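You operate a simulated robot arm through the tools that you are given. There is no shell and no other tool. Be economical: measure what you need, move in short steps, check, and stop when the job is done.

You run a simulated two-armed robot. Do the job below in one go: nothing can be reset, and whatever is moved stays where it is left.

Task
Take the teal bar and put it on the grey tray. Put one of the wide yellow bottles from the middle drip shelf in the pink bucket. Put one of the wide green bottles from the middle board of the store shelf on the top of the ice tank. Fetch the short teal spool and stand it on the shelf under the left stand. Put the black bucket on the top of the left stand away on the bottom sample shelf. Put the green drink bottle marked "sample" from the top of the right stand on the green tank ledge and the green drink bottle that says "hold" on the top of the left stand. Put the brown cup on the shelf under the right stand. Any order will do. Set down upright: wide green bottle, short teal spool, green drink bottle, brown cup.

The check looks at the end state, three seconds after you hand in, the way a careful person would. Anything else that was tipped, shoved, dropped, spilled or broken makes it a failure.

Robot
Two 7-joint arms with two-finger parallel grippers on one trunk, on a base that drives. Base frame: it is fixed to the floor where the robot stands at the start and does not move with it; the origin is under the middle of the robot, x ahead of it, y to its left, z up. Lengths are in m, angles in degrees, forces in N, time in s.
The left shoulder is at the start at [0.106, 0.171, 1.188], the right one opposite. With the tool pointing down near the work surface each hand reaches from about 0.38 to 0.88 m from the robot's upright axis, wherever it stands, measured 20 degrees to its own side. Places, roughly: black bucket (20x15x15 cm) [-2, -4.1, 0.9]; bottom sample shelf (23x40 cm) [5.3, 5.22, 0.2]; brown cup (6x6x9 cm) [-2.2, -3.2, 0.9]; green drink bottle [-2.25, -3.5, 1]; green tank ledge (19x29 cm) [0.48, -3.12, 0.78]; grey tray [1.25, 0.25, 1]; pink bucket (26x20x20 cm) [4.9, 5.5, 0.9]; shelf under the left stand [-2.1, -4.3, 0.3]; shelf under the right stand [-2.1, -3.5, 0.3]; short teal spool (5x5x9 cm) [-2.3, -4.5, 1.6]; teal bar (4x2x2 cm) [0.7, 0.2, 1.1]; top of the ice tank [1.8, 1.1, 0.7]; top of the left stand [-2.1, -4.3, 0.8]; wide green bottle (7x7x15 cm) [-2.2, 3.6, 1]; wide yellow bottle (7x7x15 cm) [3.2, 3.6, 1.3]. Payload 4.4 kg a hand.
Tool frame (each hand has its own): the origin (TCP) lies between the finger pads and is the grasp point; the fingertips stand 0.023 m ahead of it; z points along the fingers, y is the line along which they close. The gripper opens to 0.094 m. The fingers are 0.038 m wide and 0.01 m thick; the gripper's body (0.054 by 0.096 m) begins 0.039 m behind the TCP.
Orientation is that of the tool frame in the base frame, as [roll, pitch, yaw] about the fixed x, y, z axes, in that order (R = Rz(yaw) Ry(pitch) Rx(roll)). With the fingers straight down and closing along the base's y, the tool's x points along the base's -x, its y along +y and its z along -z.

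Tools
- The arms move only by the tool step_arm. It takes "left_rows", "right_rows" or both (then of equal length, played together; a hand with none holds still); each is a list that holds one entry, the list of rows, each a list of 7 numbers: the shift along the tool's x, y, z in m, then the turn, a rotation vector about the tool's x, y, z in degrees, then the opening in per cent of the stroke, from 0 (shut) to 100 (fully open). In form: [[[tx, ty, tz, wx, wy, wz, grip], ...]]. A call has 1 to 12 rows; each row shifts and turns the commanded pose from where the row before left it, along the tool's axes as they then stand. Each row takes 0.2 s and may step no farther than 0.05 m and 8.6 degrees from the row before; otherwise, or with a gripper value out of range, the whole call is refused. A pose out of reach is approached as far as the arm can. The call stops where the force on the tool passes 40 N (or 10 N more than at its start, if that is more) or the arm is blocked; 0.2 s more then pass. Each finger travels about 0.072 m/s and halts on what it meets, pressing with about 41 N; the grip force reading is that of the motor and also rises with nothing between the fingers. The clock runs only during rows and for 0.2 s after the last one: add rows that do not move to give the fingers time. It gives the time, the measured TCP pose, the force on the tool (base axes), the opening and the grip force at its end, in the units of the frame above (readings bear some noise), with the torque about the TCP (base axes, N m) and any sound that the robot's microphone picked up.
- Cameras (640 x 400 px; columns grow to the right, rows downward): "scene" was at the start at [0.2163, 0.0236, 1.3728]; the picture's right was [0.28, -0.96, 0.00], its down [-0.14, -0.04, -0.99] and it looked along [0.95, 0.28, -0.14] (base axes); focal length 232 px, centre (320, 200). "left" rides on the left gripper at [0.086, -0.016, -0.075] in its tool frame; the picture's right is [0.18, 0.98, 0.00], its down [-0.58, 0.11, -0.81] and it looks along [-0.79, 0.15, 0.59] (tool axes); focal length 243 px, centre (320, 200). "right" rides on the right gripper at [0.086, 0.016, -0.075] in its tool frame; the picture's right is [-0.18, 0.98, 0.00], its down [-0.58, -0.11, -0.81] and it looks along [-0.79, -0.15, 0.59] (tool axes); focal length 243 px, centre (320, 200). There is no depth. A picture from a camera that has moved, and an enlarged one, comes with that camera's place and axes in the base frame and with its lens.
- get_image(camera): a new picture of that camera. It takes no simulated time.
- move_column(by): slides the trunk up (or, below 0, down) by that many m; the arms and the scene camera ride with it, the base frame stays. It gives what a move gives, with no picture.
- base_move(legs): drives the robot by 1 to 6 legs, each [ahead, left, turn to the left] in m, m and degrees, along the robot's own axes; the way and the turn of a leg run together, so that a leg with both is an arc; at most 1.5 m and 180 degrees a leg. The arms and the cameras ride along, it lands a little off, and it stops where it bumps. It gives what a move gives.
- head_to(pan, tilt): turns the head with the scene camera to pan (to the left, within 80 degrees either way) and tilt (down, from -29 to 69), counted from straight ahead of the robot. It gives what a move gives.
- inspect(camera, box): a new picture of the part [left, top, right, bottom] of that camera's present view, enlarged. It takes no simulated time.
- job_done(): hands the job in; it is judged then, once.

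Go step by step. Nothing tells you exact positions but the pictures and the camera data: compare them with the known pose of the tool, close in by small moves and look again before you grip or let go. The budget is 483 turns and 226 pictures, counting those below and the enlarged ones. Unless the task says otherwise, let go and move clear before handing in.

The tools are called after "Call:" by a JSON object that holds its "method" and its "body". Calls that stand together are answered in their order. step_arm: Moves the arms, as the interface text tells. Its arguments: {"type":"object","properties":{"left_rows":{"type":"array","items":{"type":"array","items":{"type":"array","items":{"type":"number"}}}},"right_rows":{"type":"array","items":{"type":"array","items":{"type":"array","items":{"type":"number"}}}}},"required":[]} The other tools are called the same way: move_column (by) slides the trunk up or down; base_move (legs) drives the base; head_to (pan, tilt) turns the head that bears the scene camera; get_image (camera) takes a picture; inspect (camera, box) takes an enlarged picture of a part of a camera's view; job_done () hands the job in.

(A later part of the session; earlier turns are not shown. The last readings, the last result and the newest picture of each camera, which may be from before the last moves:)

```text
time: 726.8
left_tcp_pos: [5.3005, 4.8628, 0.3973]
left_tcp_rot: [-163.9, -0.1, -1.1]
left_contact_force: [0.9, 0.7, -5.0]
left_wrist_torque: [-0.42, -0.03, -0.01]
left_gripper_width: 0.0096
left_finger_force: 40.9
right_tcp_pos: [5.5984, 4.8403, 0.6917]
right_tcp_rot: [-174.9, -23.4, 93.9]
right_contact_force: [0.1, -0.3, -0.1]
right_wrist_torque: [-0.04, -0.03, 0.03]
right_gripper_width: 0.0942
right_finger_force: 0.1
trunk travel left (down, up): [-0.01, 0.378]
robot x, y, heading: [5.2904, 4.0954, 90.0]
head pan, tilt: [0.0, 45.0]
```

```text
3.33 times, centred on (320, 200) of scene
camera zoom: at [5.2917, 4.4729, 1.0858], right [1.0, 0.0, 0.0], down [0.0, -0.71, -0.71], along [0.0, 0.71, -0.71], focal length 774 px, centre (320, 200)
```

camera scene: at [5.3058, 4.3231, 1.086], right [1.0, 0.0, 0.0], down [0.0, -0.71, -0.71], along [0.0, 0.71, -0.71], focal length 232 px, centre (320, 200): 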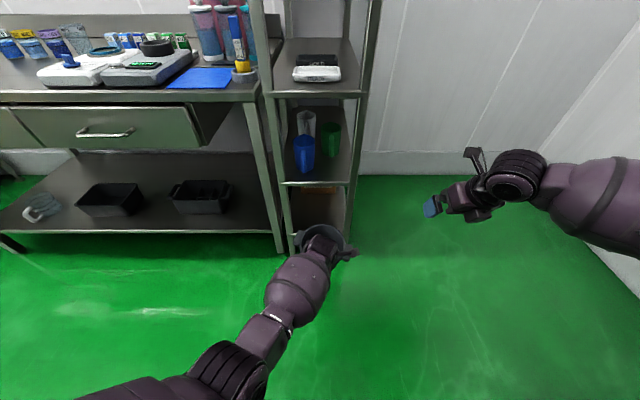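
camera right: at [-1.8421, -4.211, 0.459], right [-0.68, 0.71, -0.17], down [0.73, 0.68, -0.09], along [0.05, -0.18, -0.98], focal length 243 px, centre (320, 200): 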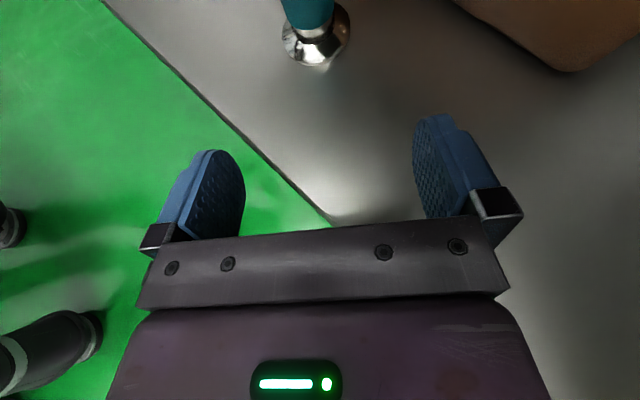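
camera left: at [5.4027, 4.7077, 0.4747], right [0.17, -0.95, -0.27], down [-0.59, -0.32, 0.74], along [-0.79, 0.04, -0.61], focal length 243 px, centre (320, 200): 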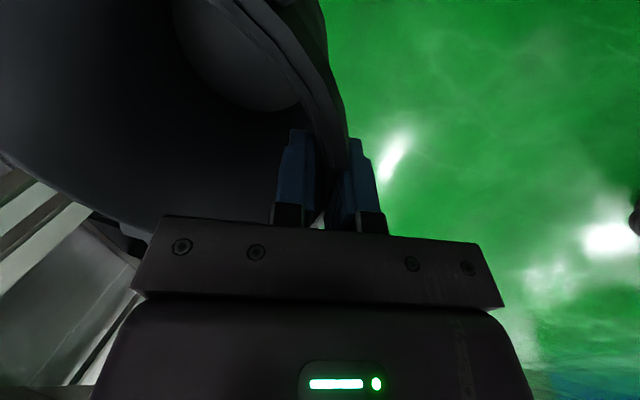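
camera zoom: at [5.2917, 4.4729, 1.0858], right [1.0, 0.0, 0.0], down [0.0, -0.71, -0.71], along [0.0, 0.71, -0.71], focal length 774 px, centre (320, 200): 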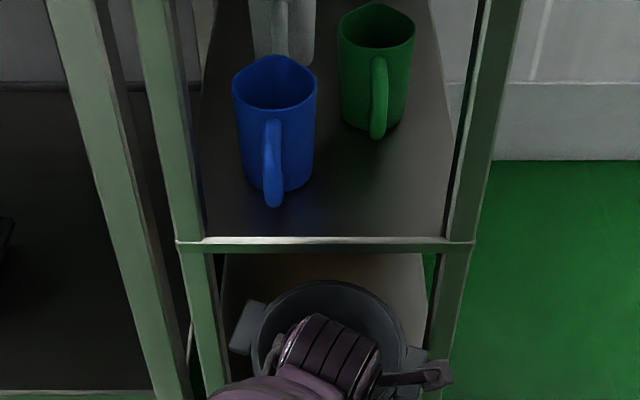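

Fit is tight but centred within a few millimetres. I'll shift 5 mm left and creep in.

Call:
{"method": "base_move", "body": {"legs": [[0, 0.006, 0], [0.05, 0, 0]]}}

Call:
{"method": "inspect", "body": {"camera": "scene", "box": [260, 140, 380, 260]}}

```text
time: 728.1
left_tcp_pos: [5.2942, 4.9118, 0.3982]
left_tcp_rot: [-164.0, -0.2, -1.1]
left_contact_force: [0.3, -0.3, -6.2]
left_wrist_torque: [-0.44, 0.01, -0.01]
left_gripper_width: 0.0099
left_finger_force: 41.3
right_tcp_pos: [5.5929, 4.8908, 0.693]
right_tcp_rot: [-174.9, -23.5, 93.9]
right_contact_force: [0.1, -0.2, -0.7]
right_wrist_torque: [0.02, 0.02, -0.03]
right_gripper_width: 0.094
right_finger_force: 0.0
trunk travel left (down, up): [-0.01, 0.378]
robot x, y, heading: [5.2861, 4.1404, 89.9]
head pan, tilt: [0.0, 45.0]
```

```text
3.33 times, centred on (320, 200) of scene
camera zoom: at [5.2857, 4.5227, 1.0858], right [1.0, 0.0, 0.0], down [0.0, -0.71, -0.71], along [0.0, 0.71, -0.71], focal length 774 px, centre (320, 200)
```

zoom: 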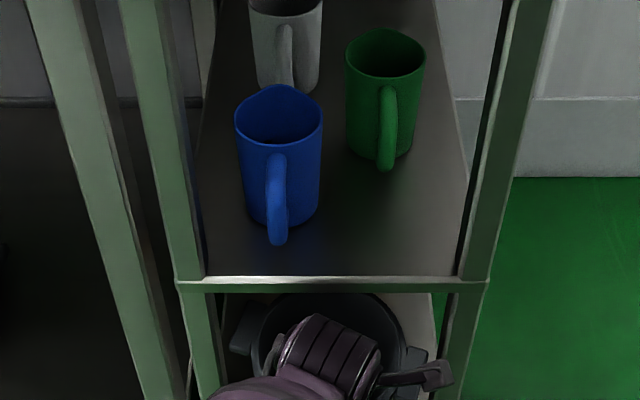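

Call:
{"method": "base_move", "body": {"legs": [[0.04, 0, 0]]}}

Call:
{"method": "step_arm", "body": {"left_rows": [[[0, 0.004, 0.014, 0, 0, 0, 0], [0, 0.004, 0.014, 0, 0, 0, 0], [0, 0, 0, 0, 0, 0, 0]]]}}

Call:
{"method": "get_image", "body": {"camera": "left"}}

Call:
{"method": "inspect", "body": {"camera": "scene", "box": [260, 160, 380, 280]}}

```text
time: 729.0
left_tcp_pos: [5.2951, 4.9532, 0.3965]
left_tcp_rot: [-164.1, -0.1, -1.1]
left_contact_force: [0.3, 0.7, -5.5]
left_wrist_torque: [-0.39, 0.0, -0.04]
left_gripper_width: 0.0099
left_finger_force: 40.9
right_tcp_pos: [5.5924, 4.9284, 0.6923]
right_tcp_rot: [-174.9, -23.4, 93.7]
right_contact_force: [0.6, 0.5, -0.3]
right_wrist_torque: [0.0, -0.01, 0.0]
right_gripper_width: 0.094
right_finger_force: 0.0
trunk travel left (down, up): [-0.01, 0.378]
robot x, y, heading: [5.2872, 4.1812, 89.8]
head pan, tilt: [0.0, 45.0]
```

```text
time: 729.8
left_tcp_pos: [5.2944, 4.9526, 0.3677]
left_tcp_rot: [-164.1, 0.0, -1.0]
left_contact_force: [-0.4, -0.1, -5.2]
left_wrist_torque: [-0.41, 0.05, -0.01]
left_gripper_width: 0.0097
left_finger_force: 40.9
right_tcp_pos: [5.5929, 4.9295, 0.6932]
right_tcp_rot: [-174.9, -23.7, 93.8]
right_contact_force: [0.6, -0.7, 0.0]
right_wrist_torque: [0.02, 0.01, 0.02]
right_gripper_width: 0.0939
right_finger_force: 0.1
trunk travel left (down, up): [-0.01, 0.378]
robot x, y, heading: [5.2883, 4.1814, 89.9]
head pan, tilt: [0.0, 45.0]
```

```text
43 pictures are left
camera left: at [5.3826, 4.9463, 0.4446], right [0.17, -0.95, -0.27], down [-0.59, -0.31, 0.74], along [-0.79, 0.04, -0.61], focal length 243 px, centre (320, 200)
```

left: 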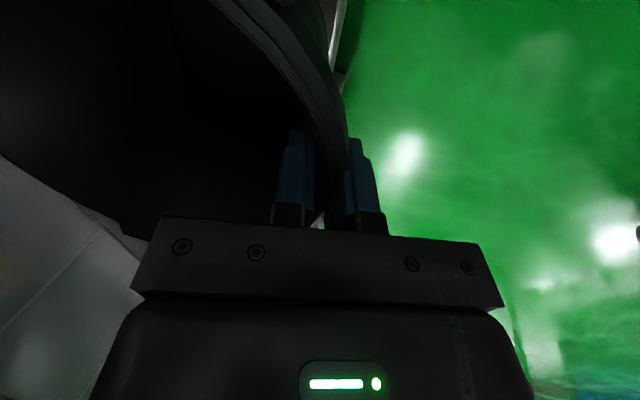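

```text
3.33 times, centred on (320, 220) of scene
camera zoom: at [5.2857, 4.562, 1.0861], right [1.0, 0.0, 0.0], down [0.0, -0.71, -0.71], along [0.0, 0.71, -0.71], focal length 774 px, centre (320, 133)
```

zoom: 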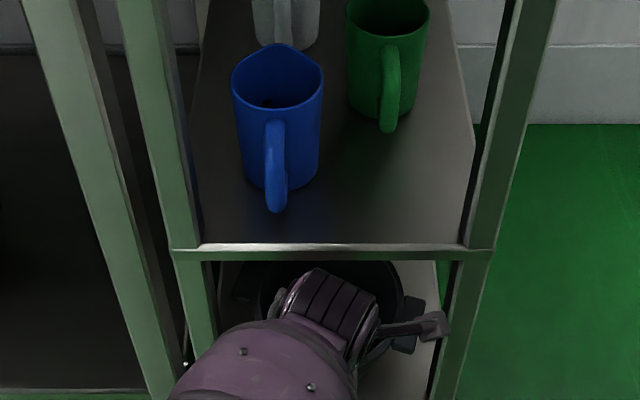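

The bucket is inside the posts and above the board. I'll lower in small steps to contact.

Call:
{"method": "step_arm", "body": {"left_rows": [[[0, 0.0025, 0.0087, 0, 0, 0, 0], [0, 0, 0, 0, 0, 0, 0]]]}}

Call:
{"method": "step_arm", "body": {"left_rows": [[[0, 0.0017, 0.0058, 0, 0, 0, 0], [0, 0, 0, 0, 0, 0, 0]]]}}

Call:
{"method": "step_arm", "body": {"left_rows": [[[0, 0.0017, 0.0058, 0, 0, 0, 0], [0, 0, 0, 0, 0, 0, 0]]]}}

```text
time: 730.4
left_tcp_pos: [5.2957, 4.9525, 0.3586]
left_tcp_rot: [-163.9, -0.1, -1.2]
left_contact_force: [0.1, -0.3, -5.1]
left_wrist_torque: [-0.41, 0.03, -0.02]
left_gripper_width: 0.01
left_finger_force: 41.1
right_tcp_pos: [5.5928, 4.9292, 0.6924]
right_tcp_rot: [-174.9, -23.6, 93.8]
right_contact_force: [-0.5, -0.9, -0.1]
right_wrist_torque: [-0.04, -0.01, -0.02]
right_gripper_width: 0.0943
right_finger_force: 0.0
trunk travel left (down, up): [-0.01, 0.378]
robot x, y, heading: [5.2897, 4.1768, 90.1]
head pan, tilt: [0.0, 45.0]
```

```text
time: 731.0
left_tcp_pos: [5.2962, 4.9522, 0.3519]
left_tcp_rot: [-164.0, 0.0, -1.1]
left_contact_force: [0.6, -0.2, -5.8]
left_wrist_torque: [-0.42, -0.01, 0.01]
left_gripper_width: 0.0098
left_finger_force: 40.9
right_tcp_pos: [5.5928, 4.9295, 0.6933]
right_tcp_rot: [-174.9, -23.7, 93.8]
right_contact_force: [-0.4, -0.8, 0.9]
right_wrist_torque: [-0.01, 0.02, 0.01]
right_gripper_width: 0.0938
right_finger_force: 0.1
trunk travel left (down, up): [-0.01, 0.378]
robot x, y, heading: [5.2896, 4.181, 89.9]
head pan, tilt: [0.0, 45.0]
```

```text
time: 731.6
left_tcp_pos: [5.2964, 4.9538, 0.3459]
left_tcp_rot: [-164.0, -0.1, -1.2]
left_contact_force: [-1.1, 0.0, -5.6]
left_wrist_torque: [-0.45, 0.02, -0.02]
left_gripper_width: 0.0101
left_finger_force: 40.7
right_tcp_pos: [5.593, 4.9292, 0.6933]
right_tcp_rot: [-174.9, -23.6, 93.8]
right_contact_force: [0.2, -0.2, 0.0]
right_wrist_torque: [0.01, -0.01, 0.02]
right_gripper_width: 0.0937
right_finger_force: 0.0
trunk travel left (down, up): [-0.01, 0.378]
robot x, y, heading: [5.289, 4.1821, 90.0]
head pan, tilt: [0.0, 45.0]
```

Call:
{"method": "step_arm", "body": {"left_rows": [[[0, 0.0017, 0.0058, 0, 0, 0, 0], [0, 0, 0, 0, 0, 0, 0]]]}}

Call:
{"method": "step_arm", "body": {"left_rows": [[[0, 0.0017, 0.0058, 0, 0, 0, 0], [0, 0, 0, 0, 0, 0, 0]]]}}

Call:
{"method": "get_image", "body": {"camera": "left"}}

```text
time: 732.2
left_tcp_pos: [5.2952, 4.9516, 0.3401]
left_tcp_rot: [-163.9, -0.1, -1.1]
left_contact_force: [-0.2, -0.7, -5.1]
left_wrist_torque: [-0.44, -0.01, -0.02]
left_gripper_width: 0.0101
left_finger_force: 41.0
right_tcp_pos: [5.5923, 4.9292, 0.6941]
right_tcp_rot: [-174.8, -23.6, 93.8]
right_contact_force: [0.3, -0.8, 0.2]
right_wrist_torque: [-0.01, 0.0, 0.03]
right_gripper_width: 0.0939
right_finger_force: 0.1
trunk travel left (down, up): [-0.01, 0.378]
robot x, y, heading: [5.2859, 4.1834, 89.9]
head pan, tilt: [0.0, 45.0]
```

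```text
time: 732.8
left_tcp_pos: [5.2964, 4.9523, 0.3337]
left_tcp_rot: [-164.0, -0.2, -1.0]
left_contact_force: [0.0, -0.3, -5.7]
left_wrist_torque: [-0.42, -0.02, 0.0]
left_gripper_width: 0.0097
left_finger_force: 41.4
right_tcp_pos: [5.5934, 4.9292, 0.6928]
right_tcp_rot: [-174.9, -23.5, 93.9]
right_contact_force: [0.2, 0.2, 0.0]
right_wrist_torque: [0.0, 0.01, -0.03]
right_gripper_width: 0.0942
right_finger_force: 0.1
trunk travel left (down, up): [-0.01, 0.378]
robot x, y, heading: [5.2894, 4.1838, 90.1]
head pan, tilt: [0.0, 45.0]
```

```text
41 pictures are left
camera left: at [5.3829, 4.9464, 0.412], right [0.17, -0.95, -0.27], down [-0.59, -0.32, 0.74], along [-0.79, 0.04, -0.61], focal length 243 px, centre (320, 200)
```

left: 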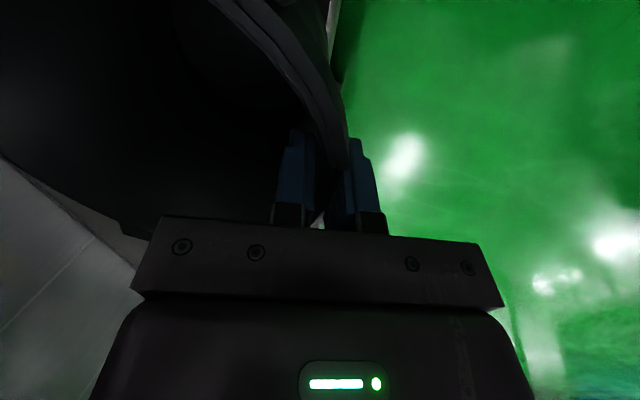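

Call:
{"method": "step_arm", "body": {"left_rows": [[[0, 0.0017, 0.0058, 0, 0, 0, 0], [0, 0, 0, 0, 0, 0, 0]]]}}

Call:
{"method": "step_arm", "body": {"left_rows": [[[0, 0.0017, 0.0058, 0, 0, 0, 0], [0, 0, 0, 0, 0, 0, 0]]]}}

Call:
{"method": "step_arm", "body": {"left_rows": [[[0, 0.0017, 0.0058, 0, 0, 0, 0], [0, 0, 0, 0, 0, 0, 0]]]}}

```text
time: 733.4
left_tcp_pos: [5.2957, 4.9516, 0.3279]
left_tcp_rot: [-164.1, 0.0, -1.1]
left_contact_force: [0.5, 0.8, -5.3]
left_wrist_torque: [-0.39, -0.03, 0.02]
left_gripper_width: 0.0097
left_finger_force: 40.6
right_tcp_pos: [5.593, 4.9297, 0.6937]
right_tcp_rot: [-174.9, -23.6, 93.8]
right_contact_force: [0.9, -0.2, 0.1]
right_wrist_torque: [0.0, 0.0, -0.01]
right_gripper_width: 0.094
right_finger_force: 0.1
trunk travel left (down, up): [-0.01, 0.378]
robot x, y, heading: [5.2881, 4.1836, 90.0]
head pan, tilt: [0.0, 45.0]
```

```text
time: 734.0
left_tcp_pos: [5.2943, 4.9523, 0.3278]
left_tcp_rot: [-163.9, -0.2, -1.2]
left_contact_force: [2.0, -0.6, 7.0]
left_wrist_torque: [-0.21, -0.35, -0.11]
left_gripper_width: 0.0101
left_finger_force: 40.8
left hand out of reach, approached as far as the arm can: row 1
right_tcp_pos: [5.5921, 4.9296, 0.6952]
right_tcp_rot: [-174.9, -23.7, 93.7]
right_contact_force: [-0.4, -0.3, -0.1]
right_wrist_torque: [0.0, -0.01, -0.03]
right_gripper_width: 0.094
right_finger_force: 0.0
trunk travel left (down, up): [-0.01, 0.378]
robot x, y, heading: [5.2861, 4.1828, 89.9]
head pan, tilt: [0.0, 45.0]
```

```text
time: 734.6
left_tcp_pos: [5.2923, 4.9501, 0.3264]
left_tcp_rot: [-163.5, -0.1, -1.2]
left_contact_force: [6.0, 1.8, 23.1]
left_wrist_torque: [0.7, -0.96, -0.21]
left_gripper_width: 0.0098
left_finger_force: 41.3
left hand out of reach, approached as far as the arm can: row 1
right_tcp_pos: [5.5936, 4.9289, 0.6956]
right_tcp_rot: [-174.9, -23.8, 93.8]
right_contact_force: [-0.7, -1.1, -0.4]
right_wrist_torque: [-0.03, -0.02, -0.02]
right_gripper_width: 0.0942
right_finger_force: 0.1
trunk travel left (down, up): [-0.01, 0.378]
robot x, y, heading: [5.289, 4.1822, 90.2]
head pan, tilt: [0.0, 45.0]
```

Contact with the board. I'll open slowly and see how the bucket settles.

Call:
{"method": "step_arm", "body": {"left_rows": [[[0, 0, 0, 0, 0, 0, 15], [0, 0, 0, 0, 0, 0, 25], [0, 0, 0, 0, 0, 0, 35], [0, 0, 0, 0, 0, 0, 45], [0, 0, 0, 0, 0, 0, 45]]]}}

Call:
{"method": "get_image", "body": {"camera": "left"}}

Call:
{"method": "inspect", "body": {"camera": "scene", "box": [260, 160, 380, 280]}}

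```text
time: 735.8
left_tcp_pos: [5.2912, 4.9486, 0.3226]
left_tcp_rot: [-164.0, -0.1, -1.0]
left_contact_force: [-0.8, 1.9, 0.9]
left_wrist_torque: [-0.04, -0.02, 0.02]
left_gripper_width: 0.0429
left_finger_force: 0.6
right_tcp_pos: [5.592, 4.9285, 0.6931]
right_tcp_rot: [-174.9, -23.7, 93.7]
right_contact_force: [-0.1, 0.9, -0.2]
right_wrist_torque: [0.01, 0.02, 0.01]
right_gripper_width: 0.0943
right_finger_force: 0.1
trunk travel left (down, up): [-0.01, 0.378]
robot x, y, heading: [5.2851, 4.1824, 89.9]
head pan, tilt: [0.0, 45.0]
```

```text
40 pictures are left
camera left: at [5.3786, 4.9418, 0.3991], right [0.17, -0.95, -0.27], down [-0.59, -0.32, 0.74], along [-0.79, 0.04, -0.61], focal length 243 px, centre (320, 200)
```

left: 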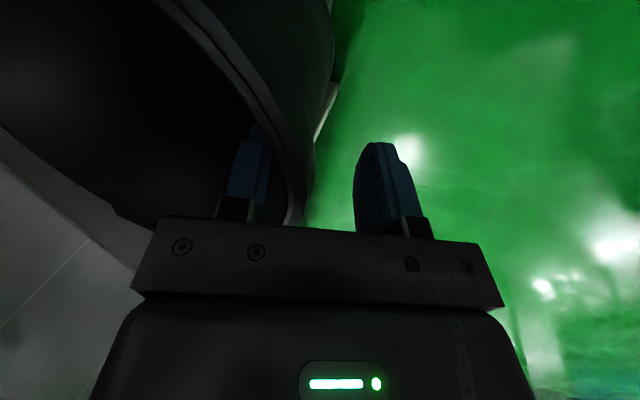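

```text
3.33 times, centred on (320, 220) of scene
camera zoom: at [5.2856, 4.5617, 1.0862], right [1.0, 0.0, 0.0], down [0.0, -0.71, -0.71], along [0.0, 0.71, -0.71], focal length 774 px, centre (320, 133)
```

zoom: 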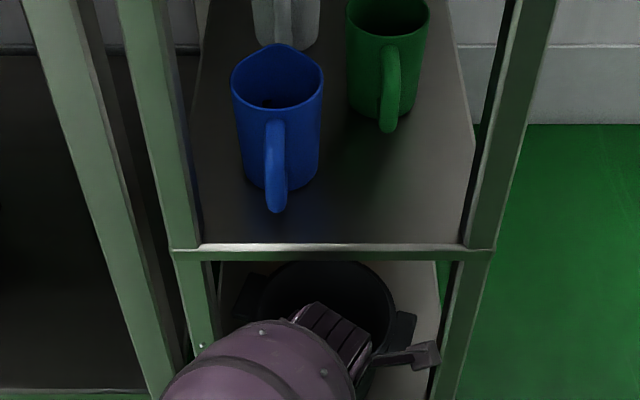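

The bucket rests on the board. I'll open further and lift the hand straight up out of it.

Call:
{"method": "step_arm", "body": {"left_rows": [[[0, 0, 0, 0, 0, 0, 60], [0, 0, 0, 0, 0, 0, 65], [0, -0.004, -0.014, 0, 0, 0, 65], [0, -0.006, -0.019, 0, 0, 0, 65], [0, -0.006, -0.019, 0, 0, 0, 65], [0, 0, 0, 0, 0, 0, 65]]]}}

Call:
{"method": "get_image", "body": {"camera": "left"}}

```text
time: 737.2
left_tcp_pos: [5.2905, 4.9489, 0.3759]
left_tcp_rot: [-163.9, -0.1, -1.1]
left_contact_force: [-0.2, -0.3, -0.5]
left_wrist_torque: [0.02, -0.01, 0.01]
left_gripper_width: 0.0611
left_finger_force: 0.0
right_tcp_pos: [5.5922, 4.9291, 0.6932]
right_tcp_rot: [-174.9, -23.6, 93.8]
right_contact_force: [-0.6, -0.4, -0.2]
right_wrist_torque: [0.0, -0.02, 0.0]
right_gripper_width: 0.0944
right_finger_force: 0.1
trunk travel left (down, up): [-0.01, 0.378]
robot x, y, heading: [5.2888, 4.1819, 90.0]
head pan, tilt: [0.0, 45.0]
```

```text
38 pictures are left
camera left: at [5.3786, 4.9426, 0.4535], right [0.17, -0.95, -0.27], down [-0.59, -0.31, 0.74], along [-0.79, 0.04, -0.61], focal length 243 px, centre (320, 200)
```

left: 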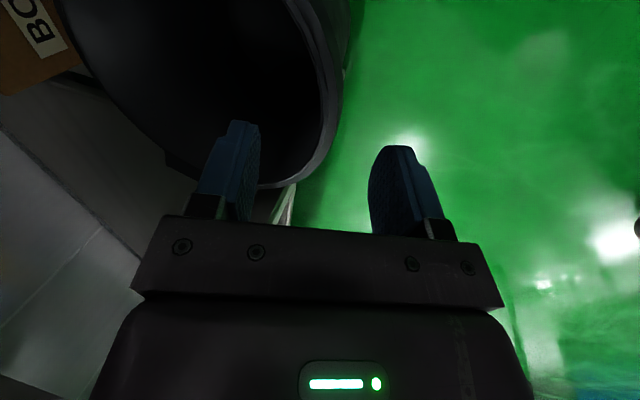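

Call:
{"method": "step_arm", "body": {"left_rows": [[[0, -0.006, -0.019, 0, 0, 0, 65], [0, -0.006, -0.019, 0, 0, 0, 65], [0, -0.003, -0.01, 0, 0, 0, 65], [0, 0, 0, 0, 0, 0, 65]]]}}

Call:
{"method": "base_move", "body": {"legs": [[-0.3, 0, 0]]}}

Call:
{"method": "head_to", "body": {"pan": 0, "tilt": 38}}

Call:
{"method": "inspect", "body": {"camera": "scene", "box": [240, 120, 400, 300]}}

```text
time: 738.2
left_tcp_pos: [5.2918, 4.9497, 0.4263]
left_tcp_rot: [-163.9, -0.1, -1.1]
left_contact_force: [-0.3, -0.3, -0.6]
left_wrist_torque: [-0.01, 0.03, -0.04]
left_gripper_width: 0.0612
left_finger_force: 0.1
right_tcp_pos: [5.5936, 4.9284, 0.6939]
right_tcp_rot: [-174.9, -23.6, 93.7]
right_contact_force: [1.3, 0.3, -0.8]
right_wrist_torque: [0.01, -0.02, 0.05]
right_gripper_width: 0.0943
right_finger_force: 0.1
trunk travel left (down, up): [-0.01, 0.378]
robot x, y, heading: [5.2897, 4.1845, 89.9]
head pan, tilt: [0.0, 45.0]
```

```text
time: 740.2
left_tcp_pos: [5.2921, 4.6494, 0.4266]
left_tcp_rot: [-164.0, -0.1, -1.3]
left_contact_force: [0.2, 0.1, 0.2]
left_wrist_torque: [0.05, 0.02, 0.05]
left_gripper_width: 0.061
left_finger_force: 0.0
right_tcp_pos: [5.5942, 4.6274, 0.6933]
right_tcp_rot: [-174.9, -23.6, 93.8]
right_contact_force: [-0.9, 0.2, 0.2]
right_wrist_torque: [-0.01, 0.01, 0.01]
right_gripper_width: 0.0941
right_finger_force: 0.1
trunk travel left (down, up): [-0.01, 0.378]
robot x, y, heading: [5.2866, 3.8789, 89.7]
head pan, tilt: [0.0, 45.0]
```

```text
time: 740.9
left_tcp_pos: [5.2902, 4.6497, 0.4273]
left_tcp_rot: [-164.1, 0.0, -1.2]
left_contact_force: [0.0, 0.1, 0.5]
left_wrist_torque: [-0.01, 0.02, -0.03]
left_gripper_width: 0.0611
left_finger_force: 0.2
right_tcp_pos: [5.593, 4.6283, 0.6934]
right_tcp_rot: [-174.9, -23.5, 93.7]
right_contact_force: [0.3, -0.1, -0.4]
right_wrist_torque: [-0.02, -0.01, 0.0]
right_gripper_width: 0.0939
right_finger_force: 0.1
trunk travel left (down, up): [-0.01, 0.378]
robot x, y, heading: [5.2866, 3.8792, 89.9]
head pan, tilt: [0.0, 38.0]
```

```text
2.22 times, centred on (320, 210) of scene
camera zoom: at [5.2858, 4.2653, 1.0964], right [1.0, 0.0, 0.0], down [0.0, -0.62, -0.79], along [0.0, 0.79, -0.62], focal length 516 px, centre (320, 178)
```

zoom: 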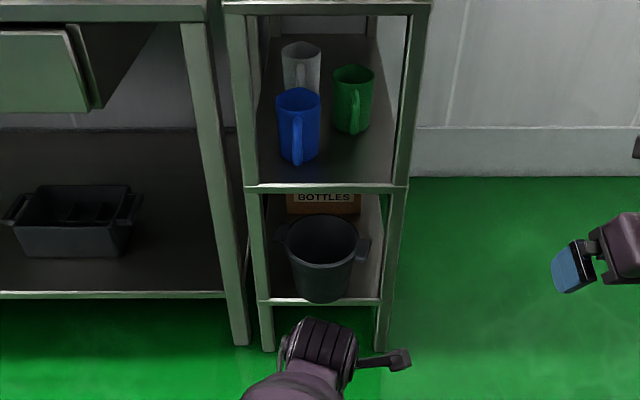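

The bucket stands upright on the bottom shelf, near its front edge. I'll zoom in to make sure it is fully supported.

Call:
{"method": "inspect", "body": {"camera": "scene", "box": [290, 195, 350, 260]}}

```text
6.15 times, centred on (320, 228) of scene
camera zoom: at [5.2858, 4.2653, 1.0964], right [1.0, 0.0, 0.0], down [0.0, -0.62, -0.79], along [0.0, 0.79, -0.62], focal length 1429 px, centre (320, 31)
```

zoom: 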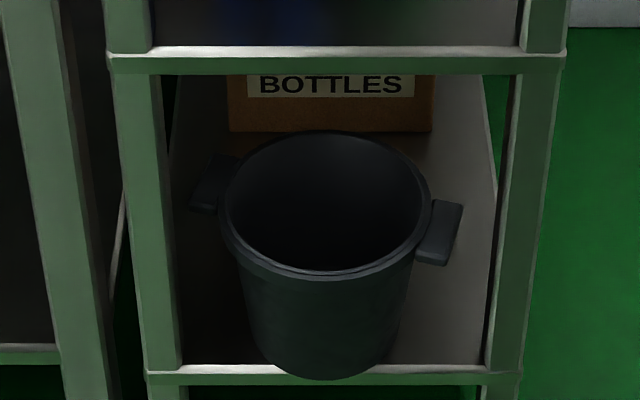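

The base overhangs the front edge by about a centimetre. I'd rather nudge it in; I'll test whether the left hand can go low enough to push near the base.

Call:
{"method": "step_arm", "body": {"left_rows": [[[0, 0.038, 0.011, 0, 0, 0, 30], [0, 0.038, 0.011, 0, 0, 0, 0], [0, 0.038, 0.011, 0, 0, 0, 0], [0, 0.011, 0.038, 0, 0, 0, 0], [0, 0.011, 0.038, 0, 0, 0, 0], [0, 0.011, 0.038, 0, 0, 0, 0], [0, 0.011, 0.038, 0, 0, 0, 0], [0, 0, 0, 0, 0, 0, 0]]]}}

```text
time: 741.7
left_tcp_pos: [5.1862, 4.6033, 0.3671]
left_tcp_rot: [-160.2, 8.9, 0.2]
left_contact_force: [0.5, 0.1, -0.3]
left_wrist_torque: [0.02, -0.01, 0.04]
left_gripper_width: 0.0001
left_finger_force: 41.3
right_tcp_pos: [5.5928, 4.6277, 0.6923]
right_tcp_rot: [-174.9, -23.5, 93.8]
right_contact_force: [0.1, 0.0, 0.4]
right_wrist_torque: [0.0, 0.02, -0.04]
right_gripper_width: 0.094
right_finger_force: 0.1
trunk travel left (down, up): [-0.01, 0.378]
robot x, y, heading: [5.2846, 3.8762, 89.7]
head pan, tilt: [0.0, 38.0]
stopped in row 3 (left hand): the arm was blocked; the commanded pose is now the measured one
```

That pose is blocked by my own body. Instead I'll restore the hand, re-grip the near rim, and slide the bucket in a few centimetres while holding it so it can't tip.

Call:
{"method": "step_arm", "body": {"left_rows": [[[0, -0.01, -0.03, 0, 0, 0, 0], [0.02, -0.03, -0.03, 0, 4.2, -1.5, 30], [0.03, -0.03, -0.01, 0, 4.2, -1.5, 65], [0.03, -0.02, 0, 0, 0, 0, 65], [0.03, 0, 0, 0, 0, 0, 65], [0, 0, 0, 0, 0, 0, 65]]]}}

```text
time: 742.5
left_tcp_pos: [5.2994, 4.6496, 0.4826]
left_tcp_rot: [-154.1, 7.8, -12.4]
left_contact_force: [-0.1, 0.7, -0.3]
left_wrist_torque: [-0.02, 0.0, 0.0]
left_gripper_width: 0.0607
left_finger_force: 0.1
right_tcp_pos: [5.5909, 4.6257, 0.6938]
right_tcp_rot: [-174.9, -23.4, 93.8]
right_contact_force: [-1.0, 0.0, 0.4]
right_wrist_torque: [-0.03, -0.02, -0.02]
right_gripper_width: 0.0941
right_finger_force: 0.2
trunk travel left (down, up): [-0.01, 0.378]
robot x, y, heading: [5.2832, 3.8788, 89.8]
head pan, tilt: [0.0, 38.0]
stopped in row 3 (left hand): the arm was blocked; the commanded pose is now the measured one
```

Call:
{"method": "head_to", "body": {"pan": 0, "tilt": 60}}

Call:
{"method": "get_image", "body": {"camera": "scene"}}

```text
time: 743.4
left_tcp_pos: [5.2993, 4.6491, 0.4837]
left_tcp_rot: [-154.0, 7.8, -12.4]
left_contact_force: [0.1, 0.1, 0.0]
left_wrist_torque: [-0.02, 0.0, 0.0]
left_gripper_width: 0.0611
left_finger_force: 0.1
right_tcp_pos: [5.5917, 4.6282, 0.6928]
right_tcp_rot: [-174.9, -23.5, 93.9]
right_contact_force: [-0.2, -0.2, -0.4]
right_wrist_torque: [0.0, 0.0, -0.02]
right_gripper_width: 0.094
right_finger_force: 0.2
trunk travel left (down, up): [-0.01, 0.378]
robot x, y, heading: [5.2887, 3.8811, 89.8]
head pan, tilt: [0.0, 60.0]
```

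```text
35 pictures are left
camera scene: at [5.2851, 4.2454, 1.0668], right [1.0, 0.0, 0.0], down [0.0, -0.87, -0.5], along [0.0, 0.5, -0.87], focal length 232 px, centre (320, 200)
```

scene: 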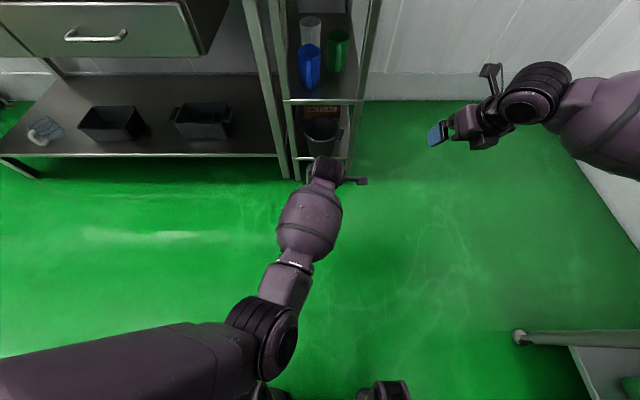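

My left elbow is close to my own legs when retracted; it's fine when extended. I'll move forward while restoring the hand's orientation.

Call:
{"method": "step_arm", "body": {"left_rows": [[[0, -0.03, -0.01, 0, 0, 0, 65], [0, -0.02, 0, -3.33, 0.67, -4.55, 65], [0, -0.02, 0, -3.33, 0.67, -4.55, 65], [0, -0.02, 0, -3.33, 0.67, -4.55, 65], [0, 0, 0, 0, 0, 0, 65]]]}}

```text
time: 744.4
left_tcp_pos: [5.3469, 4.7199, 0.5468]
left_tcp_rot: [-157.7, 7.6, -8.7]
left_contact_force: [-0.7, -0.1, -0.1]
left_wrist_torque: [0.04, -0.01, 0.0]
left_gripper_width: 0.0613
left_finger_force: 0.1
right_tcp_pos: [5.5919, 4.6278, 0.6933]
right_tcp_rot: [-174.9, -23.5, 93.9]
right_contact_force: [0.5, 0.5, -0.6]
right_wrist_torque: [-0.02, -0.06, -0.02]
right_gripper_width: 0.0938
right_finger_force: 0.0
trunk travel left (down, up): [-0.01, 0.378]
robot x, y, heading: [5.2851, 3.8809, 90.1]
head pan, tilt: [0.0, 60.0]
stopped in row 4 (left hand): the arm was blocked; the commanded pose is now the measured one
```

The elbow is still catching. I'll raise the trunk to free it, then restore the hand pose.

Call:
{"method": "move_column", "body": {"by": 0.1}}

Call:
{"method": "step_arm", "body": {"left_rows": [[[0, -0.02, 0, -2, 2.5, -3.5, 65], [-0.01, -0.02, 0, -2, 2.5, -3.5, 65], [-0.02, 0, 0, -2, 2.5, -3.5, 65], [-0.02, 0, 0, 0, 0, 0, 65], [0, 0, 0, 0, 0, 0, 65]]]}}

```text
time: 745.7
left_tcp_pos: [5.3393, 4.7206, 0.6421]
left_tcp_rot: [-157.7, 9.1, -9.1]
left_contact_force: [-0.9, 0.6, 0.3]
left_wrist_torque: [0.0, -0.01, 0.0]
left_gripper_width: 0.0614
left_finger_force: 0.1
right_tcp_pos: [5.5919, 4.6266, 0.7904]
right_tcp_rot: [-174.8, -23.4, 94.0]
right_contact_force: [0.2, 0.6, -0.3]
right_wrist_torque: [-0.02, 0.04, 0.02]
right_gripper_width: 0.0941
right_finger_force: 0.0
trunk travel left (down, up): [-0.11, 0.278]
robot x, y, heading: [5.2824, 3.8808, 89.8]
head pan, tilt: [0.0, 60.0]
```

```text
time: 746.9
left_tcp_pos: [5.2935, 4.7517, 0.6626]
left_tcp_rot: [-163.5, -3.1, -1.2]
left_contact_force: [0.5, 0.6, -0.2]
left_wrist_torque: [0.02, -0.01, -0.01]
left_gripper_width: 0.0609
left_finger_force: 0.0
left hand out of reach, approached as far as the arm can: row 1, 2, 3, 4
right_tcp_pos: [5.5933, 4.626, 0.7941]
right_tcp_rot: [-174.9, -23.6, 93.8]
right_contact_force: [-0.7, -0.6, -0.1]
right_wrist_torque: [-0.02, 0.0, -0.02]
right_gripper_width: 0.094
right_finger_force: 0.1
trunk travel left (down, up): [-0.11, 0.278]
robot x, y, heading: [5.2876, 3.8813, 89.9]
head pan, tilt: [0.0, 60.0]
```

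Call:
{"method": "step_arm", "body": {"left_rows": [[[0, 0.032, -0.009, 0, -2.97, 0.87, 65], [0, 0.032, -0.009, 0, 0, 0, 65], [0, 0.032, -0.009, 0, 0, 0, 65], [0, 0, 0, 0, 0, 0, 65]]]}}

Call:
{"method": "move_column", "body": {"by": -0.1}}

Call:
{"method": "step_arm", "body": {"left_rows": [[[0, 0.011, 0.0385, 0, 0, 0, 65], [0, 0.011, 0.0385, 0, 0, 0, 65], [0, 0.008, 0.028, 0, 0, 0, 65], [0, 0, 0, 0, 0, 0, 65]]]}}

```text
time: 747.9
left_tcp_pos: [5.3188, 4.72, 0.6276]
left_tcp_rot: [-163.6, 0.1, -1.2]
left_contact_force: [0.2, 0.3, 0.6]
left_wrist_torque: [-0.01, 0.01, -0.02]
left_gripper_width: 0.0613
left_finger_force: 0.2
left hand out of reach, approached as far as the arm can: row 1, 2, 3
right_tcp_pos: [5.5923, 4.6267, 0.7936]
right_tcp_rot: [-174.9, -23.7, 93.8]
right_contact_force: [-0.1, 0.8, -0.1]
right_wrist_torque: [-0.03, -0.01, 0.03]
right_gripper_width: 0.0943
right_finger_force: 0.1
trunk travel left (down, up): [-0.11, 0.278]
robot x, y, heading: [5.2856, 3.876, 90.0]
head pan, tilt: [0.0, 60.0]
```

```text
time: 749.2
left_tcp_pos: [5.3204, 4.5971, 0.3339]
left_tcp_rot: [177.8, -0.3, -1.4]
left_contact_force: [0.3, -0.2, 0.9]
left_wrist_torque: [-0.01, 0.0, 0.04]
left_gripper_width: 0.0611
left_finger_force: 0.1
right_tcp_pos: [5.5928, 4.6279, 0.6958]
right_tcp_rot: [-175.0, -23.7, 93.9]
right_contact_force: [0.3, 0.0, 0.0]
right_wrist_torque: [0.01, 0.0, -0.03]
right_gripper_width: 0.0941
right_finger_force: 0.0
trunk travel left (down, up): [-0.01, 0.378]
robot x, y, heading: [5.2857, 3.8823, 89.8]
head pan, tilt: [0.0, 60.0]
```

```text
time: 750.2
left_tcp_pos: [5.3012, 4.5435, 0.2779]
left_tcp_rot: [177.6, -0.4, -1.3]
left_contact_force: [-0.4, -0.4, 0.0]
left_wrist_torque: [0.0, 0.03, 0.01]
left_gripper_width: 0.0611
left_finger_force: 0.1
left hand out of reach, approached as far as the arm can: row 1, 2, 3
right_tcp_pos: [5.5927, 4.6274, 0.693]
right_tcp_rot: [-175.0, -23.7, 93.8]
right_contact_force: [0.4, 0.3, -0.4]
right_wrist_torque: [0.01, 0.0, -0.01]
right_gripper_width: 0.094
right_finger_force: 0.0
trunk travel left (down, up): [-0.01, 0.378]
robot x, y, heading: [5.2882, 3.8783, 90.0]
head pan, tilt: [0.0, 60.0]
```

I'll bring the hand back up and forward to the earlier good pose for straddling the near rim.

Call:
{"method": "step_arm", "body": {"left_rows": [[[0, -0.02, -0.04, 0, 0, 0, 65], [0, -0.02, -0.04, 0, 0, 0, 65], [0, -0.025, -0.035, 4.5, 0, 0, 65], [0, -0.025, -0.035, 4.5, 0, 0, 65], [0, -0.02, 0, 4.5, 0, 0, 65], [0, -0.02, 0, 4.5, 0, 0, 65], [0, 0, 0, 0, 0, 0, 65]]]}}

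```text
time: 751.8
left_tcp_pos: [5.3022, 4.678, 0.4321]
left_tcp_rot: [-164.0, 0.0, -1.7]
left_contact_force: [-0.9, -1.0, -0.4]
left_wrist_torque: [-0.02, 0.01, -0.01]
left_gripper_width: 0.0613
left_finger_force: 0.2
right_tcp_pos: [5.5927, 4.6267, 0.6919]
right_tcp_rot: [-174.9, -23.5, 93.8]
right_contact_force: [0.2, -1.0, 0.2]
right_wrist_torque: [0.0, 0.01, -0.02]
right_gripper_width: 0.0938
right_finger_force: 0.0
trunk travel left (down, up): [-0.01, 0.378]
robot x, y, heading: [5.2876, 3.8815, 89.8]
head pan, tilt: [0.0, 60.0]
```

The pose is restored. I'll drive ahead so the fingers straddle the near rim, then lower.

Call:
{"method": "base_move", "body": {"legs": [[0.264, 0.012, 0]]}}

Call:
{"method": "get_image", "body": {"camera": "left"}}

```text
time: 753.7
left_tcp_pos: [5.2897, 4.9474, 0.4309]
left_tcp_rot: [-164.1, 0.0, -1.5]
left_contact_force: [0.5, -0.8, 0.1]
left_wrist_torque: [-0.01, 0.0, 0.07]
left_gripper_width: 0.0612
left_finger_force: 0.0
right_tcp_pos: [5.5814, 4.8938, 0.6927]
right_tcp_rot: [-174.9, -23.5, 93.8]
right_contact_force: [-0.2, -0.6, 0.0]
right_wrist_torque: [-0.04, -0.03, 0.01]
right_gripper_width: 0.0939
right_finger_force: 0.1
trunk travel left (down, up): [-0.01, 0.378]
robot x, y, heading: [5.2767, 4.1479, 89.9]
head pan, tilt: [0.0, 60.0]
```

```text
34 pictures are left
camera left: at [5.3776, 4.9399, 0.5084], right [0.16, -0.95, -0.27], down [-0.59, -0.31, 0.75], along [-0.79, 0.04, -0.61], focal length 243 px, centre (320, 200)
```

left: 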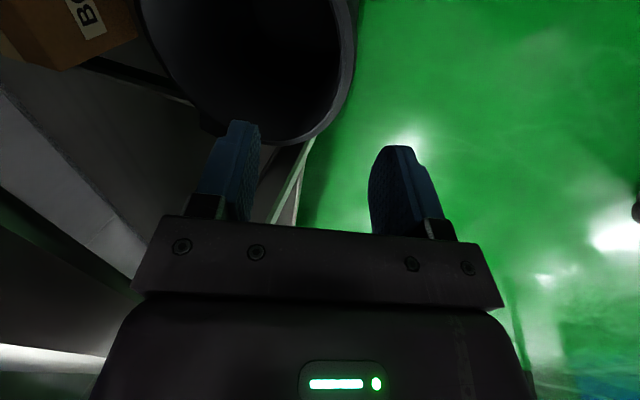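

Call:
{"method": "step_arm", "body": {"left_rows": [[[0, 0.008, 0.029, 0, 0, 0, 65], [0, 0.008, 0.029, 0, 0, 0, 65], [0, 0.008, 0.029, 0, 0, 0, 65], [0, 0, 0, 0, 0, 0, 65]]]}}

Call:
{"method": "get_image", "body": {"camera": "left"}}

```text
time: 754.7
left_tcp_pos: [5.2821, 4.9389, 0.3441]
left_tcp_rot: [-164.1, -0.1, -1.4]
left_contact_force: [-0.2, 0.3, 0.4]
left_wrist_torque: [-0.04, 0.02, 0.01]
left_gripper_width: 0.0614
left_finger_force: 0.0
left hand out of reach, approached as far as the arm can: row 3
right_tcp_pos: [5.5829, 4.8945, 0.6938]
right_tcp_rot: [-174.9, -23.6, 93.8]
right_contact_force: [0.3, -0.5, -0.8]
right_wrist_torque: [0.03, -0.03, -0.02]
right_gripper_width: 0.0942
right_finger_force: 0.1
trunk travel left (down, up): [-0.01, 0.378]
robot x, y, heading: [5.2743, 4.1504, 89.9]
head pan, tilt: [0.0, 60.0]
```

```text
33 pictures are left
camera left: at [5.3695, 4.9326, 0.4209], right [0.16, -0.95, -0.27], down [-0.59, -0.31, 0.75], along [-0.79, 0.04, -0.61], focal length 243 px, centre (320, 200)
```

left: 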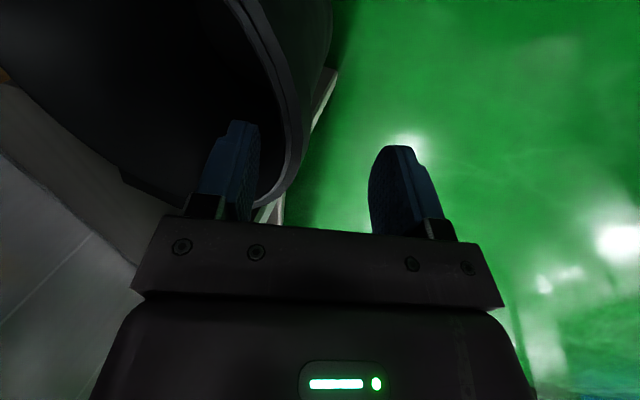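

Call:
{"method": "base_move", "body": {"legs": [[0.022, 0, 0]]}}

Call:
{"method": "step_arm", "body": {"left_rows": [[[0, 0, 0, 0, 0, 0, 40], [0, 0, 0, 0, 0, 0, 20], [0, 0, 0, 0, 0, 0, 10], [0, 0, 0, 0, 0, 0, 5], [0, 0, 0, 0, 0, 0, 5]]]}}

Call:
{"method": "get_image", "body": {"camera": "left"}}

```text
time: 755.5
left_tcp_pos: [5.2828, 4.9608, 0.3432]
left_tcp_rot: [-164.1, 0.0, -1.5]
left_contact_force: [-0.4, -0.3, -0.8]
left_wrist_torque: [0.04, -0.03, 0.01]
left_gripper_width: 0.061
left_finger_force: 0.0
right_tcp_pos: [5.5819, 4.9158, 0.6926]
right_tcp_rot: [-174.8, -23.5, 93.8]
right_contact_force: [-0.4, 0.0, 0.5]
right_wrist_torque: [-0.02, 0.0, 0.01]
right_gripper_width: 0.0942
right_finger_force: 0.1
trunk travel left (down, up): [-0.01, 0.378]
robot x, y, heading: [5.2739, 4.169, 89.6]
head pan, tilt: [0.0, 60.0]
```

```text
time: 756.7
left_tcp_pos: [5.2822, 4.9605, 0.3436]
left_tcp_rot: [-164.2, 0.0, -1.5]
left_contact_force: [-0.7, -1.3, 2.2]
left_wrist_torque: [-0.65, 0.2, -0.07]
left_gripper_width: 0.0096
left_finger_force: 41.3
right_tcp_pos: [5.5821, 4.9166, 0.6949]
right_tcp_rot: [-174.9, -23.5, 93.8]
right_contact_force: [0.5, 0.5, -1.0]
right_wrist_torque: [0.02, 0.0, 0.03]
right_gripper_width: 0.0939
right_finger_force: 0.0
trunk travel left (down, up): [-0.01, 0.378]
robot x, y, heading: [5.2767, 4.1706, 89.9]
head pan, tilt: [0.0, 60.0]
```

```text
32 pictures are left
camera left: at [5.3695, 4.9538, 0.4207], right [0.16, -0.95, -0.27], down [-0.59, -0.31, 0.75], along [-0.79, 0.04, -0.61], focal length 243 px, centre (320, 200)
```

left: 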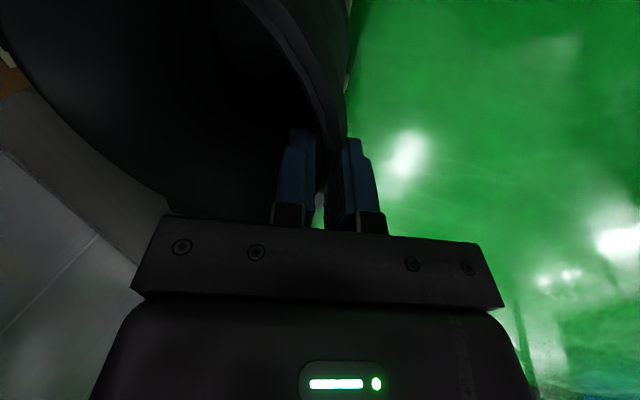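

The rim is gripped, but the hand is now close to the upper board edge. I'll tilt the fingers forward more, which swings the bucket inward, then move in 3 cm.

Call:
{"method": "step_arm", "body": {"left_rows": [[[0, -0.001, -0.005, 0, 0, 0, 0], [0, 0, 0, 5, 0, 0, 0], [0, 0, 0, 5, 0, 0, 0], [0, 0, 0, 4, 0, 0, 0], [0, 0, 0, 0, 0, 0, 0]]]}}

Call:
{"method": "base_move", "body": {"legs": [[0.03, 0, 0]]}}

Call:
{"method": "get_image", "body": {"camera": "scene"}}

```text
time: 757.9
left_tcp_pos: [5.2815, 4.9606, 0.3488]
left_tcp_rot: [-150.1, 0.0, -1.5]
left_contact_force: [-0.9, 10.8, -8.1]
left_wrist_torque: [-0.79, -0.25, -1.16]
left_gripper_width: 0.0089
left_finger_force: 40.9
right_tcp_pos: [5.5827, 4.9172, 0.6925]
right_tcp_rot: [-174.9, -23.4, 93.9]
right_contact_force: [-0.5, -0.5, -0.1]
right_wrist_torque: [0.01, 0.01, -0.03]
right_gripper_width: 0.094
right_finger_force: 0.1
trunk travel left (down, up): [-0.01, 0.378]
robot x, y, heading: [5.2758, 4.1705, 89.8]
head pan, tilt: [0.0, 60.0]
```

```text
time: 758.8
left_tcp_pos: [5.2817, 4.9895, 0.3479]
left_tcp_rot: [-150.2, 0.0, -1.4]
left_contact_force: [-0.7, 0.7, -6.4]
left_wrist_torque: [-0.49, 0.02, -0.02]
left_gripper_width: 0.0072
left_finger_force: 40.7
right_tcp_pos: [5.5826, 4.9474, 0.6916]
right_tcp_rot: [-174.9, -23.6, 93.8]
right_contact_force: [0.4, 0.4, 0.2]
right_wrist_torque: [-0.01, 0.02, 0.0]
right_gripper_width: 0.094
right_finger_force: 0.0
trunk travel left (down, up): [-0.01, 0.378]
robot x, y, heading: [5.2699, 4.1992, 89.7]
head pan, tilt: [0.0, 60.0]
```

```text
31 pictures are left
camera scene: at [5.2743, 4.5659, 1.0663], right [1.0, 0.0, 0.0], down [0.0, -0.87, -0.5], along [0.0, 0.5, -0.87], focal length 232 px, centre (320, 200)
```

scene: 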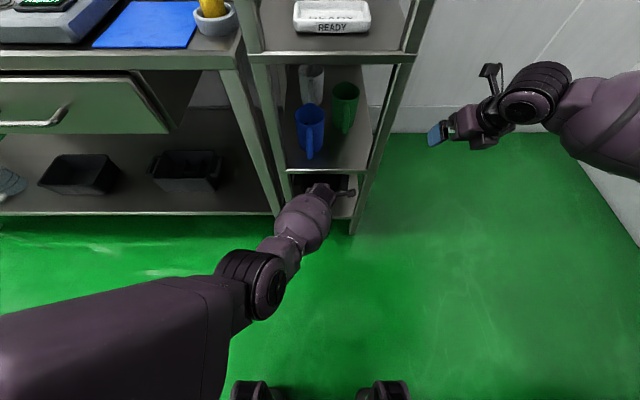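

The bucket is held further in. I'll lower until it touches.

Call:
{"method": "step_arm", "body": {"left_rows": [[[0, 0.005, 0.0087, 0, 0, 0, 0], [0, 0, 0, 0, 0, 0, 0]]]}}

Call:
{"method": "step_arm", "body": {"left_rows": [[[0, 0.004, 0.007, 0, 0, 0, 0], [0, 0, 0, 0, 0, 0, 0]]]}}

Call:
{"method": "step_arm", "body": {"left_rows": [[[0, 0.004, 0.007, 0, 0, 0, 0], [0, 0, 0, 0, 0, 0, 0]]]}}

```text
time: 759.4
left_tcp_pos: [5.2818, 4.9895, 0.3378]
left_tcp_rot: [-150.4, 0.0, -1.4]
left_contact_force: [-0.9, 0.6, -5.6]
left_wrist_torque: [-0.53, 0.02, 0.01]
left_gripper_width: 0.007
left_finger_force: 41.1
right_tcp_pos: [5.5823, 4.9471, 0.6929]
right_tcp_rot: [-175.0, -23.5, 93.8]
right_contact_force: [0.0, 0.6, 0.3]
right_wrist_torque: [-0.01, 0.0, -0.03]
right_gripper_width: 0.0942
right_finger_force: 0.2
trunk travel left (down, up): [-0.01, 0.378]
robot x, y, heading: [5.2751, 4.2001, 89.8]
head pan, tilt: [0.0, 60.0]
```

```text
time: 760.0
left_tcp_pos: [5.2822, 4.9913, 0.3301]
left_tcp_rot: [-150.2, 0.0, -1.4]
left_contact_force: [0.7, -0.7, -5.4]
left_wrist_torque: [-0.53, -0.04, 0.02]
left_gripper_width: 0.007
left_finger_force: 41.4
right_tcp_pos: [5.5817, 4.946, 0.6922]
right_tcp_rot: [-174.9, -23.5, 93.8]
right_contact_force: [-0.3, 0.7, 0.7]
right_wrist_torque: [-0.03, -0.01, -0.03]
right_gripper_width: 0.0938
right_finger_force: 0.1
trunk travel left (down, up): [-0.01, 0.378]
robot x, y, heading: [5.2757, 4.1992, 89.9]
head pan, tilt: [0.0, 60.0]
```

```text
time: 760.6
left_tcp_pos: [5.2798, 4.9883, 0.3284]
left_tcp_rot: [-149.9, -0.1, -1.5]
left_contact_force: [5.4, -5.3, 16.5]
left_wrist_torque: [0.22, -0.5, -0.3]
left_gripper_width: 0.0067
left_finger_force: 41.3
left hand out of reach, approached as far as the arm can: row 1
right_tcp_pos: [5.5819, 4.9457, 0.6954]
right_tcp_rot: [-174.9, -23.7, 93.8]
right_contact_force: [0.0, 0.9, 0.3]
right_wrist_torque: [0.02, 0.01, 0.01]
right_gripper_width: 0.0939
right_finger_force: 0.1
trunk travel left (down, up): [-0.01, 0.378]
robot x, y, heading: [5.2763, 4.1966, 89.6]
head pan, tilt: [0.0, 60.0]
```

Contact. Opening slowly.

Call:
{"method": "step_arm", "body": {"left_rows": [[[0, 0, 0, 0, 0, 0, 12], [0, 0, 0, 0, 0, 0, 20], [0, 0, 0, 0, 0, 0, 30], [0, 0, 0, 0, 0, 0, 45], [0, 0, 0, 0, 0, 0, 60], [0, 0, 0, 0, 0, 0, 70], [0, 0, 0, 0, 0, 0, 70]]]}}

Call:
{"method": "get_image", "body": {"camera": "left"}}

```text
time: 762.2
left_tcp_pos: [5.2783, 4.9873, 0.3237]
left_tcp_rot: [-150.1, -0.1, -1.4]
left_contact_force: [-0.2, 0.7, 0.8]
left_wrist_torque: [0.04, -0.01, -0.01]
left_gripper_width: 0.0663
left_finger_force: 0.9
right_tcp_pos: [5.5829, 4.9457, 0.6946]
right_tcp_rot: [-174.8, -23.5, 93.8]
right_contact_force: [-0.7, 0.0, 1.3]
right_wrist_torque: [0.02, -0.01, 0.0]
right_gripper_width: 0.0939
right_finger_force: 0.0
trunk travel left (down, up): [-0.01, 0.378]
robot x, y, heading: [5.2753, 4.1983, 89.6]
head pan, tilt: [0.0, 60.0]
```

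```text
30 pictures are left
camera left: at [5.3646, 4.9633, 0.3973], right [0.16, -0.86, -0.49], down [-0.59, -0.48, 0.65], along [-0.79, 0.19, -0.59], focal length 243 px, centre (320, 200)
```

left: 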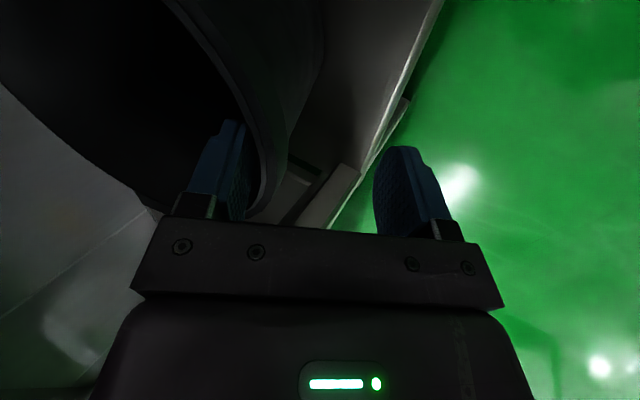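

The bucket is well inside the shelf now. I'll open fully and ease the hand up and out.

Call:
{"method": "step_arm", "body": {"left_rows": [[[0, 0, 0, 0, 0, 0, 90], [0, 0, 0, 0, 0, 0, 90], [0, -0.0075, -0.013, 0, 0, 0, 90], [0, -0.0075, -0.013, 0, 0, 0, 90], [0, 0, 0, 0, 0, 0, 90]]]}}

Call:
{"method": "get_image", "body": {"camera": "left"}}

```text
time: 763.4
left_tcp_pos: [5.2738, 4.9927, 0.3552]
left_tcp_rot: [-149.8, 0.5, -1.4]
left_contact_force: [-1.0, 1.0, 0.7]
left_wrist_torque: [0.0, 0.01, -0.04]
left_gripper_width: 0.0846
left_finger_force: 0.1
right_tcp_pos: [5.5815, 4.946, 0.6933]
right_tcp_rot: [-174.9, -23.5, 93.8]
right_contact_force: [-0.3, -0.7, -0.1]
right_wrist_torque: [0.03, 0.03, -0.02]
right_gripper_width: 0.094
right_finger_force: 0.1
trunk travel left (down, up): [-0.01, 0.378]
robot x, y, heading: [5.2753, 4.1996, 89.9]
head pan, tilt: [0.0, 60.0]
```

```text
29 pictures are left
camera left: at [5.3602, 4.9664, 0.4278], right [0.16, -0.85, -0.49], down [-0.59, -0.48, 0.65], along [-0.79, 0.19, -0.58], focal length 243 px, centre (320, 200)
```

left: 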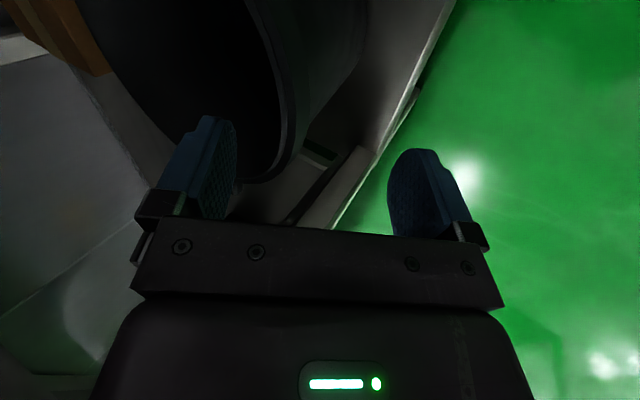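

Call:
{"method": "step_arm", "body": {"left_rows": [[[0, 0, -0.015, 0, 0, 0, 90], [0, 0, -0.02, 0, 0, 0, 90], [0, 0.01, -0.025, 0, 0, 0, 90], [0, 0, 0, 0, 0, 0, 90]]]}}

Call:
{"method": "get_image", "body": {"camera": "left"}}

```text
time: 764.0
left_tcp_pos: [5.2255, 4.9998, 0.39]
left_tcp_rot: [-147.7, 5.1, -1.4]
left_contact_force: [6.8, -1.3, -10.7]
left_wrist_torque: [0.25, 0.48, 0.05]
left_gripper_width: 0.0848
left_finger_force: 0.0
right_tcp_pos: [5.5845, 4.9457, 0.6924]
right_tcp_rot: [-174.9, -23.5, 93.7]
right_contact_force: [-0.7, 0.7, -0.3]
right_wrist_torque: [0.0, -0.03, 0.02]
right_gripper_width: 0.0939
right_finger_force: 0.1
trunk travel left (down, up): [-0.01, 0.378]
robot x, y, heading: [5.2752, 4.1971, 89.7]
head pan, tilt: [0.0, 60.0]
stopped in row 3 (left hand): the force on the tool passed its limit at 104 N (the readings are from after the stop); the commanded pose is now the measured one
```

```text
28 pictures are left
camera left: at [5.3176, 4.9722, 0.4544], right [0.12, -0.83, -0.54], down [-0.54, -0.51, 0.67], along [-0.84, 0.21, -0.51], focal length 243 px, centre (320, 200)
```

left: 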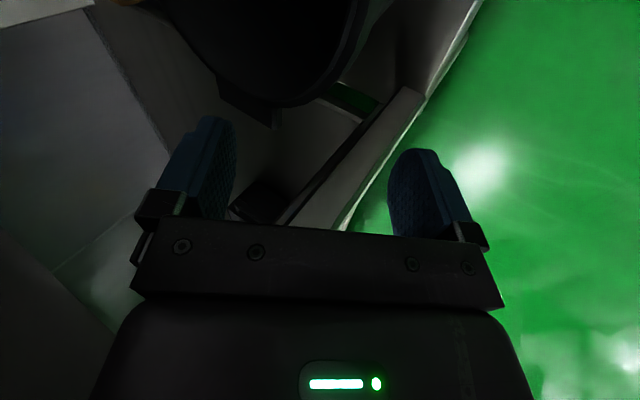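

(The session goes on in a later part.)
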